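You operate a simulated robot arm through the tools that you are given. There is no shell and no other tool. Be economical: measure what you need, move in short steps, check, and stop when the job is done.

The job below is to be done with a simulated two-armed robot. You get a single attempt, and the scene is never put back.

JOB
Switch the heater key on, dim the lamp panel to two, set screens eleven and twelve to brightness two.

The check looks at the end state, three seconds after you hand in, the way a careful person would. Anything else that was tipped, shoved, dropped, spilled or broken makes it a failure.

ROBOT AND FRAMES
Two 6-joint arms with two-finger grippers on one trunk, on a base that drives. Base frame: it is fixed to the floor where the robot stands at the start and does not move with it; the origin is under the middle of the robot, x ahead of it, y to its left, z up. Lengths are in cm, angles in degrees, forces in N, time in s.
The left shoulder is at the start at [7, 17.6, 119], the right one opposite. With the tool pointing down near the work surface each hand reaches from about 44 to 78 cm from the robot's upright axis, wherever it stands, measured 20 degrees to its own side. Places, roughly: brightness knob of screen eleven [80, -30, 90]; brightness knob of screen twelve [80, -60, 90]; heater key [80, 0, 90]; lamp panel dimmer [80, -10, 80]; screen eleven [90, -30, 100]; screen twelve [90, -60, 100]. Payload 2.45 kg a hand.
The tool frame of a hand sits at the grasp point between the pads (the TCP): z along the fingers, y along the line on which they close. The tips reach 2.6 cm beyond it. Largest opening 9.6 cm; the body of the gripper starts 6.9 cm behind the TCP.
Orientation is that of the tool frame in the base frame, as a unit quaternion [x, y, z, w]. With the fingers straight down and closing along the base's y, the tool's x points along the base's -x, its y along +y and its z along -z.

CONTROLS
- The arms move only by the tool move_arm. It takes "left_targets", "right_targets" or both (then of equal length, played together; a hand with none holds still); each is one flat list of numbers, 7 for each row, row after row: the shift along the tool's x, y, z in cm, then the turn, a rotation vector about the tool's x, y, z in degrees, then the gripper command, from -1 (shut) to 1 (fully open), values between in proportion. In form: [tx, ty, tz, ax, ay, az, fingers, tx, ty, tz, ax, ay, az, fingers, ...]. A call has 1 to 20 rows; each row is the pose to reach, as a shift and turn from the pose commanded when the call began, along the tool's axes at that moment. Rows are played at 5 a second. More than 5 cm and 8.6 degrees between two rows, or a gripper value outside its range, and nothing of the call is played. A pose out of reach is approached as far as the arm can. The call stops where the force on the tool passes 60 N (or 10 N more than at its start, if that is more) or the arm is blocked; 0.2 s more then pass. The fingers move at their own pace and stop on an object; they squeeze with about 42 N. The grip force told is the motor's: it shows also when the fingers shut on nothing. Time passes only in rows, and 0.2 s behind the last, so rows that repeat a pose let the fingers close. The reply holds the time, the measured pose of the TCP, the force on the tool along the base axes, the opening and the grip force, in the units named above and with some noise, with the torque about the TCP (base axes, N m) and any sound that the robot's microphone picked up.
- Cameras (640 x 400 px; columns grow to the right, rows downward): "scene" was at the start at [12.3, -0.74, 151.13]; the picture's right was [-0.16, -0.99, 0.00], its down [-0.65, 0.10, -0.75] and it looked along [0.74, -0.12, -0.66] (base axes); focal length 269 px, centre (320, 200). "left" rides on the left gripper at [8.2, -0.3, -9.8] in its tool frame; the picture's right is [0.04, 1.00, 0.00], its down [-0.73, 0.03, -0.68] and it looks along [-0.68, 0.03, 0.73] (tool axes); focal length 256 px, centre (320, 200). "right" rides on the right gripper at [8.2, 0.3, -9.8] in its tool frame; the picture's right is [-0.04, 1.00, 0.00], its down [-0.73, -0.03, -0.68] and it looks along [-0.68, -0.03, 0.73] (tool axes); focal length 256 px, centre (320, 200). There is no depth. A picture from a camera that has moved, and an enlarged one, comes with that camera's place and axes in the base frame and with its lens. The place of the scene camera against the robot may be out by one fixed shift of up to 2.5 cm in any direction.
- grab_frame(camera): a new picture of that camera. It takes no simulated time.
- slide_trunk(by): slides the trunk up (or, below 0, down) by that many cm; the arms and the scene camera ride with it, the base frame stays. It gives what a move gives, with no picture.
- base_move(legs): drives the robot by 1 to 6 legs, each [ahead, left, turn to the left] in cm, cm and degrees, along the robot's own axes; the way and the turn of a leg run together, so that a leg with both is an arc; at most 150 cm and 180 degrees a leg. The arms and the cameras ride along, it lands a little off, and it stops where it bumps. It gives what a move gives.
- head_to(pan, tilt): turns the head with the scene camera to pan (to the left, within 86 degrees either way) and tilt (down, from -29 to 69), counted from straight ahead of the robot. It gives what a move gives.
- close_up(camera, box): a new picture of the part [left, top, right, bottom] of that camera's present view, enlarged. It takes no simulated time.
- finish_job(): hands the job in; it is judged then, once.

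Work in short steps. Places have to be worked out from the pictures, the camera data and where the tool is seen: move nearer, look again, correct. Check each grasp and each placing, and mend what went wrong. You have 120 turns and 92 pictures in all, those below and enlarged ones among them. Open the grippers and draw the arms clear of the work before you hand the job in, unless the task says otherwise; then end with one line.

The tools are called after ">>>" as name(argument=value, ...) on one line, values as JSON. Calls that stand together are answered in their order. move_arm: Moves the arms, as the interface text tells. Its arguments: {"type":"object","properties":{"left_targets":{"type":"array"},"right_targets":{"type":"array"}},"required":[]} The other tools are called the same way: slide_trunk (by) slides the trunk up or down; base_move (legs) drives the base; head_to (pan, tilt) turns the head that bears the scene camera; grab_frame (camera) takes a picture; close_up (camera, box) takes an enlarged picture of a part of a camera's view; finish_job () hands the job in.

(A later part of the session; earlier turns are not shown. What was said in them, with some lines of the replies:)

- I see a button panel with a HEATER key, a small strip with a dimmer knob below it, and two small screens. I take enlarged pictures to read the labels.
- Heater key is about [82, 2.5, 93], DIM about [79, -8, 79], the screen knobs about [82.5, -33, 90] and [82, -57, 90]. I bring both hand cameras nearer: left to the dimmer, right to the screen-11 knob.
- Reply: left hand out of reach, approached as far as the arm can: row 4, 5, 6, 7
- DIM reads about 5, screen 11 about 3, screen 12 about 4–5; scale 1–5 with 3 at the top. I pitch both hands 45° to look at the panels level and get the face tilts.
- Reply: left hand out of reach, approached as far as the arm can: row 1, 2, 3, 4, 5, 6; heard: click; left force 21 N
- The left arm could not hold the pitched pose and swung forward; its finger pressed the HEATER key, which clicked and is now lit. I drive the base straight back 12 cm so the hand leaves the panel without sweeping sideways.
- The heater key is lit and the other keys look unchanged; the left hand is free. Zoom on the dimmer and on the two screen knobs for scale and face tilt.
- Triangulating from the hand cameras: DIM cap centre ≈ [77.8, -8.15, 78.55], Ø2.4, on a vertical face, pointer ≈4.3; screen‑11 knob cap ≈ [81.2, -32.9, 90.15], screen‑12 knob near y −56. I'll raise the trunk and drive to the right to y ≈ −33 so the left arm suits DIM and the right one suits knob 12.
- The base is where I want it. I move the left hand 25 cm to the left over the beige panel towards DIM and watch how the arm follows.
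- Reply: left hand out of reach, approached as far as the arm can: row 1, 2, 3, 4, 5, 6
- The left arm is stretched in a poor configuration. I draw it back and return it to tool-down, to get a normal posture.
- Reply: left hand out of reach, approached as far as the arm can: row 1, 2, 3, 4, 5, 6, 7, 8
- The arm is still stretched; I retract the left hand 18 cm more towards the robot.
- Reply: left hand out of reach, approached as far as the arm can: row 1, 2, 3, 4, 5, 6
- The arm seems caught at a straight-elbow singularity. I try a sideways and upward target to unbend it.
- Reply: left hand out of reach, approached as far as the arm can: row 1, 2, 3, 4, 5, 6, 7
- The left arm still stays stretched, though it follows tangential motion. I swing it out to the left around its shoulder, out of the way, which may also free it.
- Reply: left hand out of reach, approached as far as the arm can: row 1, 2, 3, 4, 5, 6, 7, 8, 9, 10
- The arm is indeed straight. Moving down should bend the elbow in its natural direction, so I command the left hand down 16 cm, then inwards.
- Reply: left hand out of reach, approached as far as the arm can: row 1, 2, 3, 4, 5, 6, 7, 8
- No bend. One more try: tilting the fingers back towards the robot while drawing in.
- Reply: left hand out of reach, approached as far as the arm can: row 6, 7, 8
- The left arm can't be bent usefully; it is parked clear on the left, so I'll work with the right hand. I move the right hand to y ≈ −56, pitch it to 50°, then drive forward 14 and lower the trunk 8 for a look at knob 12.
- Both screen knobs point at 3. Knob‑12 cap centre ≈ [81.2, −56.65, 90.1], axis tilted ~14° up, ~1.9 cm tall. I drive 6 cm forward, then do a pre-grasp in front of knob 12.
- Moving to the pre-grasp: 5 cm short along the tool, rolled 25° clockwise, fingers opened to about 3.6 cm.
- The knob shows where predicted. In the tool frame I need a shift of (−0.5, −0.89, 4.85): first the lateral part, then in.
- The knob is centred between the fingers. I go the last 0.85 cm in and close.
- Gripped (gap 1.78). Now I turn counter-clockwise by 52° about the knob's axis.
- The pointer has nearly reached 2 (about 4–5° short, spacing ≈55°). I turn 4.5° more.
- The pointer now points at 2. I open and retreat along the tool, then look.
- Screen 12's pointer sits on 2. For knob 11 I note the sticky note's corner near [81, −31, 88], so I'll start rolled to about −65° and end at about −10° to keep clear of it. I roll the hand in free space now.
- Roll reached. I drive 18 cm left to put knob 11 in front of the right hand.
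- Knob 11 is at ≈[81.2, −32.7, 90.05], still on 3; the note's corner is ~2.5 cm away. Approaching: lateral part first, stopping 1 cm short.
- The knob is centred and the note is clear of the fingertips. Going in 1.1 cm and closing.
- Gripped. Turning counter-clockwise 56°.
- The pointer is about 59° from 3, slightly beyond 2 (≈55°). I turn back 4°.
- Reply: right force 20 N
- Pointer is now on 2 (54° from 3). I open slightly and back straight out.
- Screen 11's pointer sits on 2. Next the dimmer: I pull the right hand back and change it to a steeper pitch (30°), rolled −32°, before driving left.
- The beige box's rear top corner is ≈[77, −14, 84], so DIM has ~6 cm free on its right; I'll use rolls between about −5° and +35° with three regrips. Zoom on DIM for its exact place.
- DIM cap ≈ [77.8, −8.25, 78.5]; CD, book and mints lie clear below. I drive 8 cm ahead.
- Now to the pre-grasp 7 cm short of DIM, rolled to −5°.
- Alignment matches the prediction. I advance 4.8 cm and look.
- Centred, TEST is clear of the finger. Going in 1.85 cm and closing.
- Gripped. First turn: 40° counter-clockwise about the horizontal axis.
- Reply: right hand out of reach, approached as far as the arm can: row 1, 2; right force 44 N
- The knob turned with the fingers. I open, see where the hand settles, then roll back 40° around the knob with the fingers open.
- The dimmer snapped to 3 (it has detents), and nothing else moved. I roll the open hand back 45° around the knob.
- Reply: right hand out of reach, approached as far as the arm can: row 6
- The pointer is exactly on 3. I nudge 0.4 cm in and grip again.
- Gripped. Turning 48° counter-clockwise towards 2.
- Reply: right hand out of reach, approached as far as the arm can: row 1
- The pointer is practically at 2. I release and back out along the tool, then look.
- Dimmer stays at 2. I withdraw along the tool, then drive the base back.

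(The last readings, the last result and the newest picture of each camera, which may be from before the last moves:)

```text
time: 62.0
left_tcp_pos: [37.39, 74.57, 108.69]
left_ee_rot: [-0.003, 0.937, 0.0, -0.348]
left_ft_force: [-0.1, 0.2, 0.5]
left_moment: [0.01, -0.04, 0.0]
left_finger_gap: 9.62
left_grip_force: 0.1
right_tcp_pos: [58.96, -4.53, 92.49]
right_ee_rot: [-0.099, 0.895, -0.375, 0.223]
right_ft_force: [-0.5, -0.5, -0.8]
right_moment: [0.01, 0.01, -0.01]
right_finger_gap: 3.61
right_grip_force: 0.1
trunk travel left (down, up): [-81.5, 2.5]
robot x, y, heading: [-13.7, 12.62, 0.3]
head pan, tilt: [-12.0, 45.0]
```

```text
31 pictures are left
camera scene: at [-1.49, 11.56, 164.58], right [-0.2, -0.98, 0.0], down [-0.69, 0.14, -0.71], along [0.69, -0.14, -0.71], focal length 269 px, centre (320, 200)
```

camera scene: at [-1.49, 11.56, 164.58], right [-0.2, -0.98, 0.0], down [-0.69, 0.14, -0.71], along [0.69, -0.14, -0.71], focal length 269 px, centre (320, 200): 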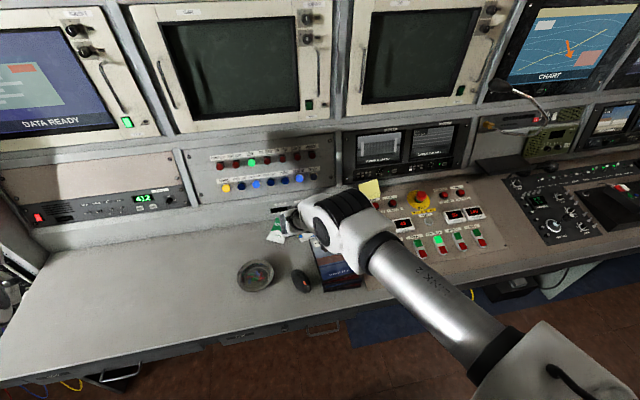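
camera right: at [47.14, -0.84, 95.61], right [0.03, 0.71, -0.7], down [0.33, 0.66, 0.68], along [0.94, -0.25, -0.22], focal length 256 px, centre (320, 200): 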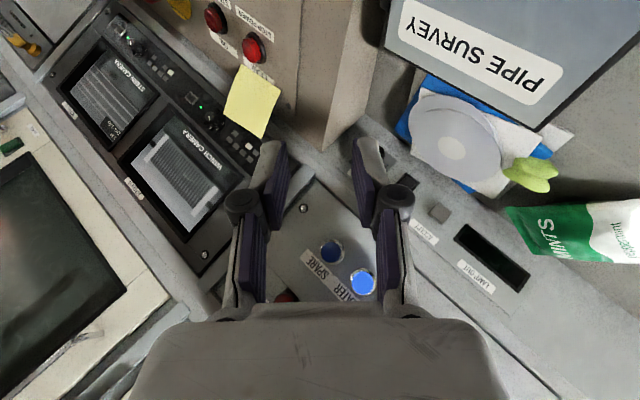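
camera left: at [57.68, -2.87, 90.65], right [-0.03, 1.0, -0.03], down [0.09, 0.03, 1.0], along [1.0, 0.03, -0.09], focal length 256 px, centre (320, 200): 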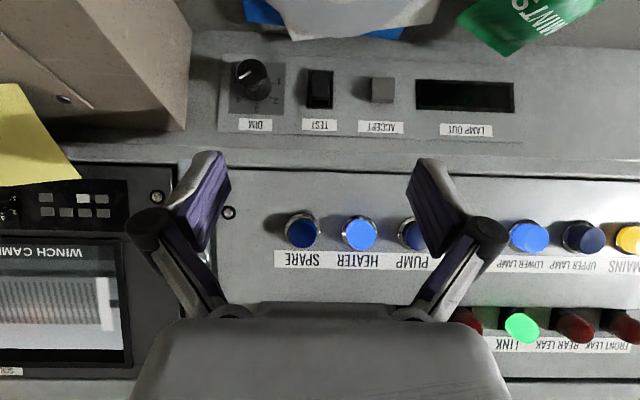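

All items look in place. I back off further, open the gripper, and make final checks of every control.

>>> base_move(legs=[[-15, 0, 0]])

>>> move_arm(right_targets=[0, 0, -2, 0, 0, 0, 0.5, 0, 0, -4, 0, 0, 0, 1, 0, 0, -4, 0, 0, 0, 1])

>>> close_up(camera="scene", box=[200, 100, 400, 225])

>>> close_up(camera="scene", box=[220, 190, 400, 302])

>>> close_up(camera="scene", box=[320, 90, 480, 190])

>>> grab_frame(camera="right")

```text
time: 63.3
left_tcp_pos: [22.81, 74.41, 108.65]
left_ee_rot: [-0.003, 0.937, -0.001, -0.348]
left_ft_force: [-0.6, -0.4, -0.4]
left_moment: [-0.02, 0.05, -0.02]
left_finger_gap: 9.61
left_grip_force: 0.0
right_tcp_pos: [44.15, -4.64, 92.33]
right_ee_rot: [-0.098, 0.895, -0.376, 0.221]
right_ft_force: [-0.1, -0.9, 0.0]
right_moment: [0.03, -0.02, 0.01]
right_finger_gap: 3.6
right_grip_force: 0.1
trunk travel left (down, up): [-81.5, 2.5]
robot x, y, heading: [-28.24, 12.38, 0.1]
head pan, tilt: [-12.0, 45.0]
```

```text
time: 64.1
left_tcp_pos: [22.56, 74.27, 108.8]
left_ee_rot: [-0.002, 0.938, 0.0, -0.347]
left_ft_force: [0.5, -0.1, 0.4]
left_moment: [0.0, -0.01, -0.01]
left_finger_gap: 9.6
left_grip_force: 0.1
right_tcp_pos: [42.22, -2.19, 95.07]
right_ee_rot: [-0.096, 0.895, -0.376, 0.222]
right_ft_force: [-0.1, -0.5, -0.9]
right_moment: [0.01, -0.01, 0.02]
right_finger_gap: 9.6
right_grip_force: 0.1
trunk travel left (down, up): [-81.5, 2.5]
robot x, y, heading: [-28.27, 12.58, 0.2]
head pan, tilt: [-12.0, 45.0]
```

```text
3.20 times, centred on (300, 162) of scene
camera zoom: at [-16.38, 11.4, 164.59], right [-0.21, -0.98, 0.0], down [-0.69, 0.15, -0.71], along [0.69, -0.14, -0.71], focal length 860 px, centre (384, 320)
```

zoom: 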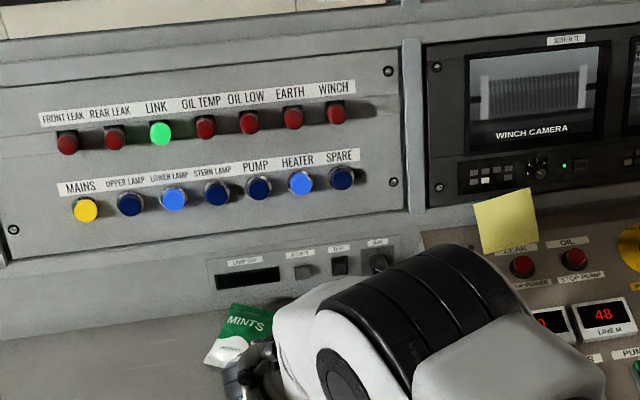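

```text
3.56 times, centred on (310, 246) of scene
camera zoom: at [-16.38, 11.4, 164.59], right [-0.21, -0.98, 0.0], down [-0.69, 0.15, -0.71], along [0.69, -0.14, -0.71], focal length 956 px, centre (356, 36)
```

zoom: 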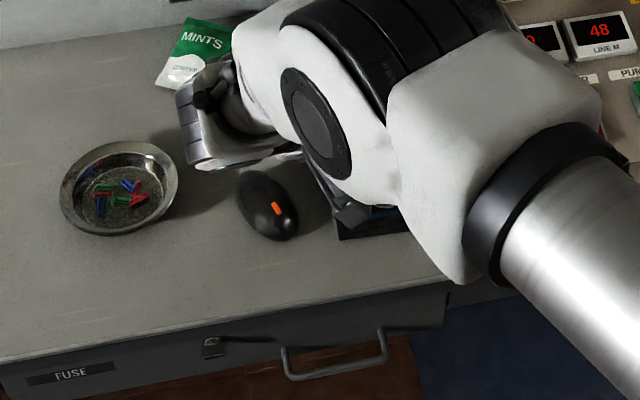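

```text
4.00 times, centred on (400, 140) of scene
camera zoom: at [-16.38, 11.4, 164.59], right [-0.21, -0.98, 0.0], down [-0.69, 0.15, -0.71], along [0.69, -0.14, -0.71], focal length 1075 px, centre (0, 440)
```

zoom: 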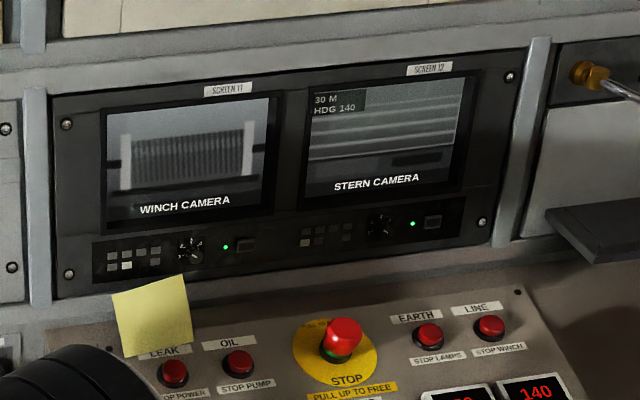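

```text
27 pictures are left
camera right: at [30.46, 1.45, 98.16], right [0.03, 0.71, -0.7], down [0.33, 0.65, 0.68], along [0.94, -0.25, -0.22], focal length 256 px, centre (320, 200)
```

right: 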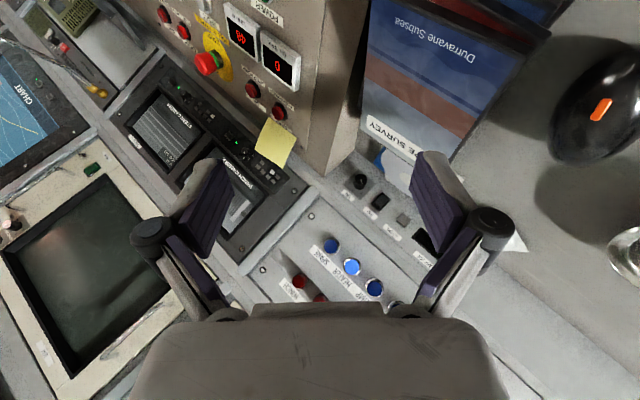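

>>> close_up(camera="right", box=[325, 155, 405, 205])

>>> base_move(legs=[[-12, 0, 0]])

>>> grab_frame(camera="scene")

```text
8.00 times, centred on (365, 180) of right
camera zoom: at [30.46, 1.45, 98.16], right [0.03, 0.71, -0.7], down [0.33, 0.65, 0.68], along [0.94, -0.25, -0.22], focal length 2048 px, centre (-40, 360)
```

zoom: 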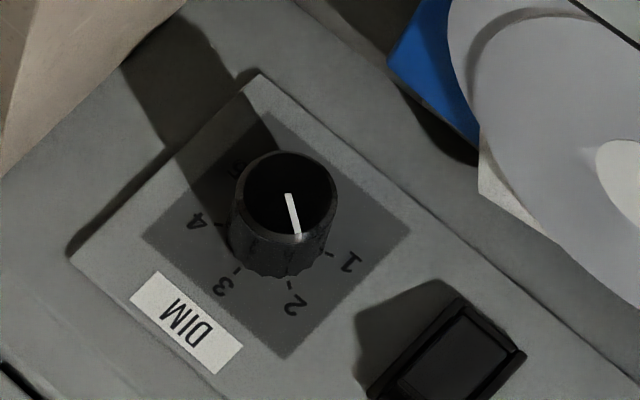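

```text
time: 65.4
left_tcp_pos: [10.65, 74.32, 108.65]
left_ee_rot: [-0.001, 0.937, 0.001, -0.348]
left_ft_force: [0.5, 0.2, -0.6]
left_moment: [-0.04, -0.01, -0.03]
left_finger_gap: 9.61
left_grip_force: 0.1
right_tcp_pos: [30.23, -2.19, 94.92]
right_ee_rot: [-0.098, 0.895, -0.375, 0.221]
right_ft_force: [0.4, 0.0, 1.2]
right_moment: [0.03, 0.01, 0.03]
right_finger_gap: 9.57
right_grip_force: 0.0
trunk travel left (down, up): [-81.5, 2.5]
robot x, y, heading: [-40.28, 12.28, 0.0]
head pan, tilt: [-12.0, 45.0]
```

```text
25 pictures are left
camera scene: at [-28.27, 11.46, 164.56], right [-0.2, -0.98, 0.0], down [-0.69, 0.14, -0.71], along [0.69, -0.14, -0.71], focal length 269 px, centre (320, 200)
```

scene: 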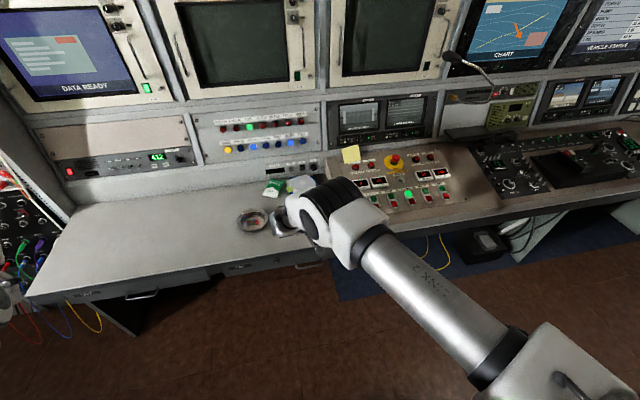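

Everything checks out: heater key lit, dimmer on 2, both screen knobs on 2, nothing else disturbed, both arms clear with grippers open. Handing in.

>>> finish_job()

```text
The job is handed in.
```

The heater key is on, the lamp panel is dimmed to two, and screens eleven and twelve are set to brightness two. The heater key went on by accident, when the left arm swung forward into it. The last pictures show it lit and nothing else moved.
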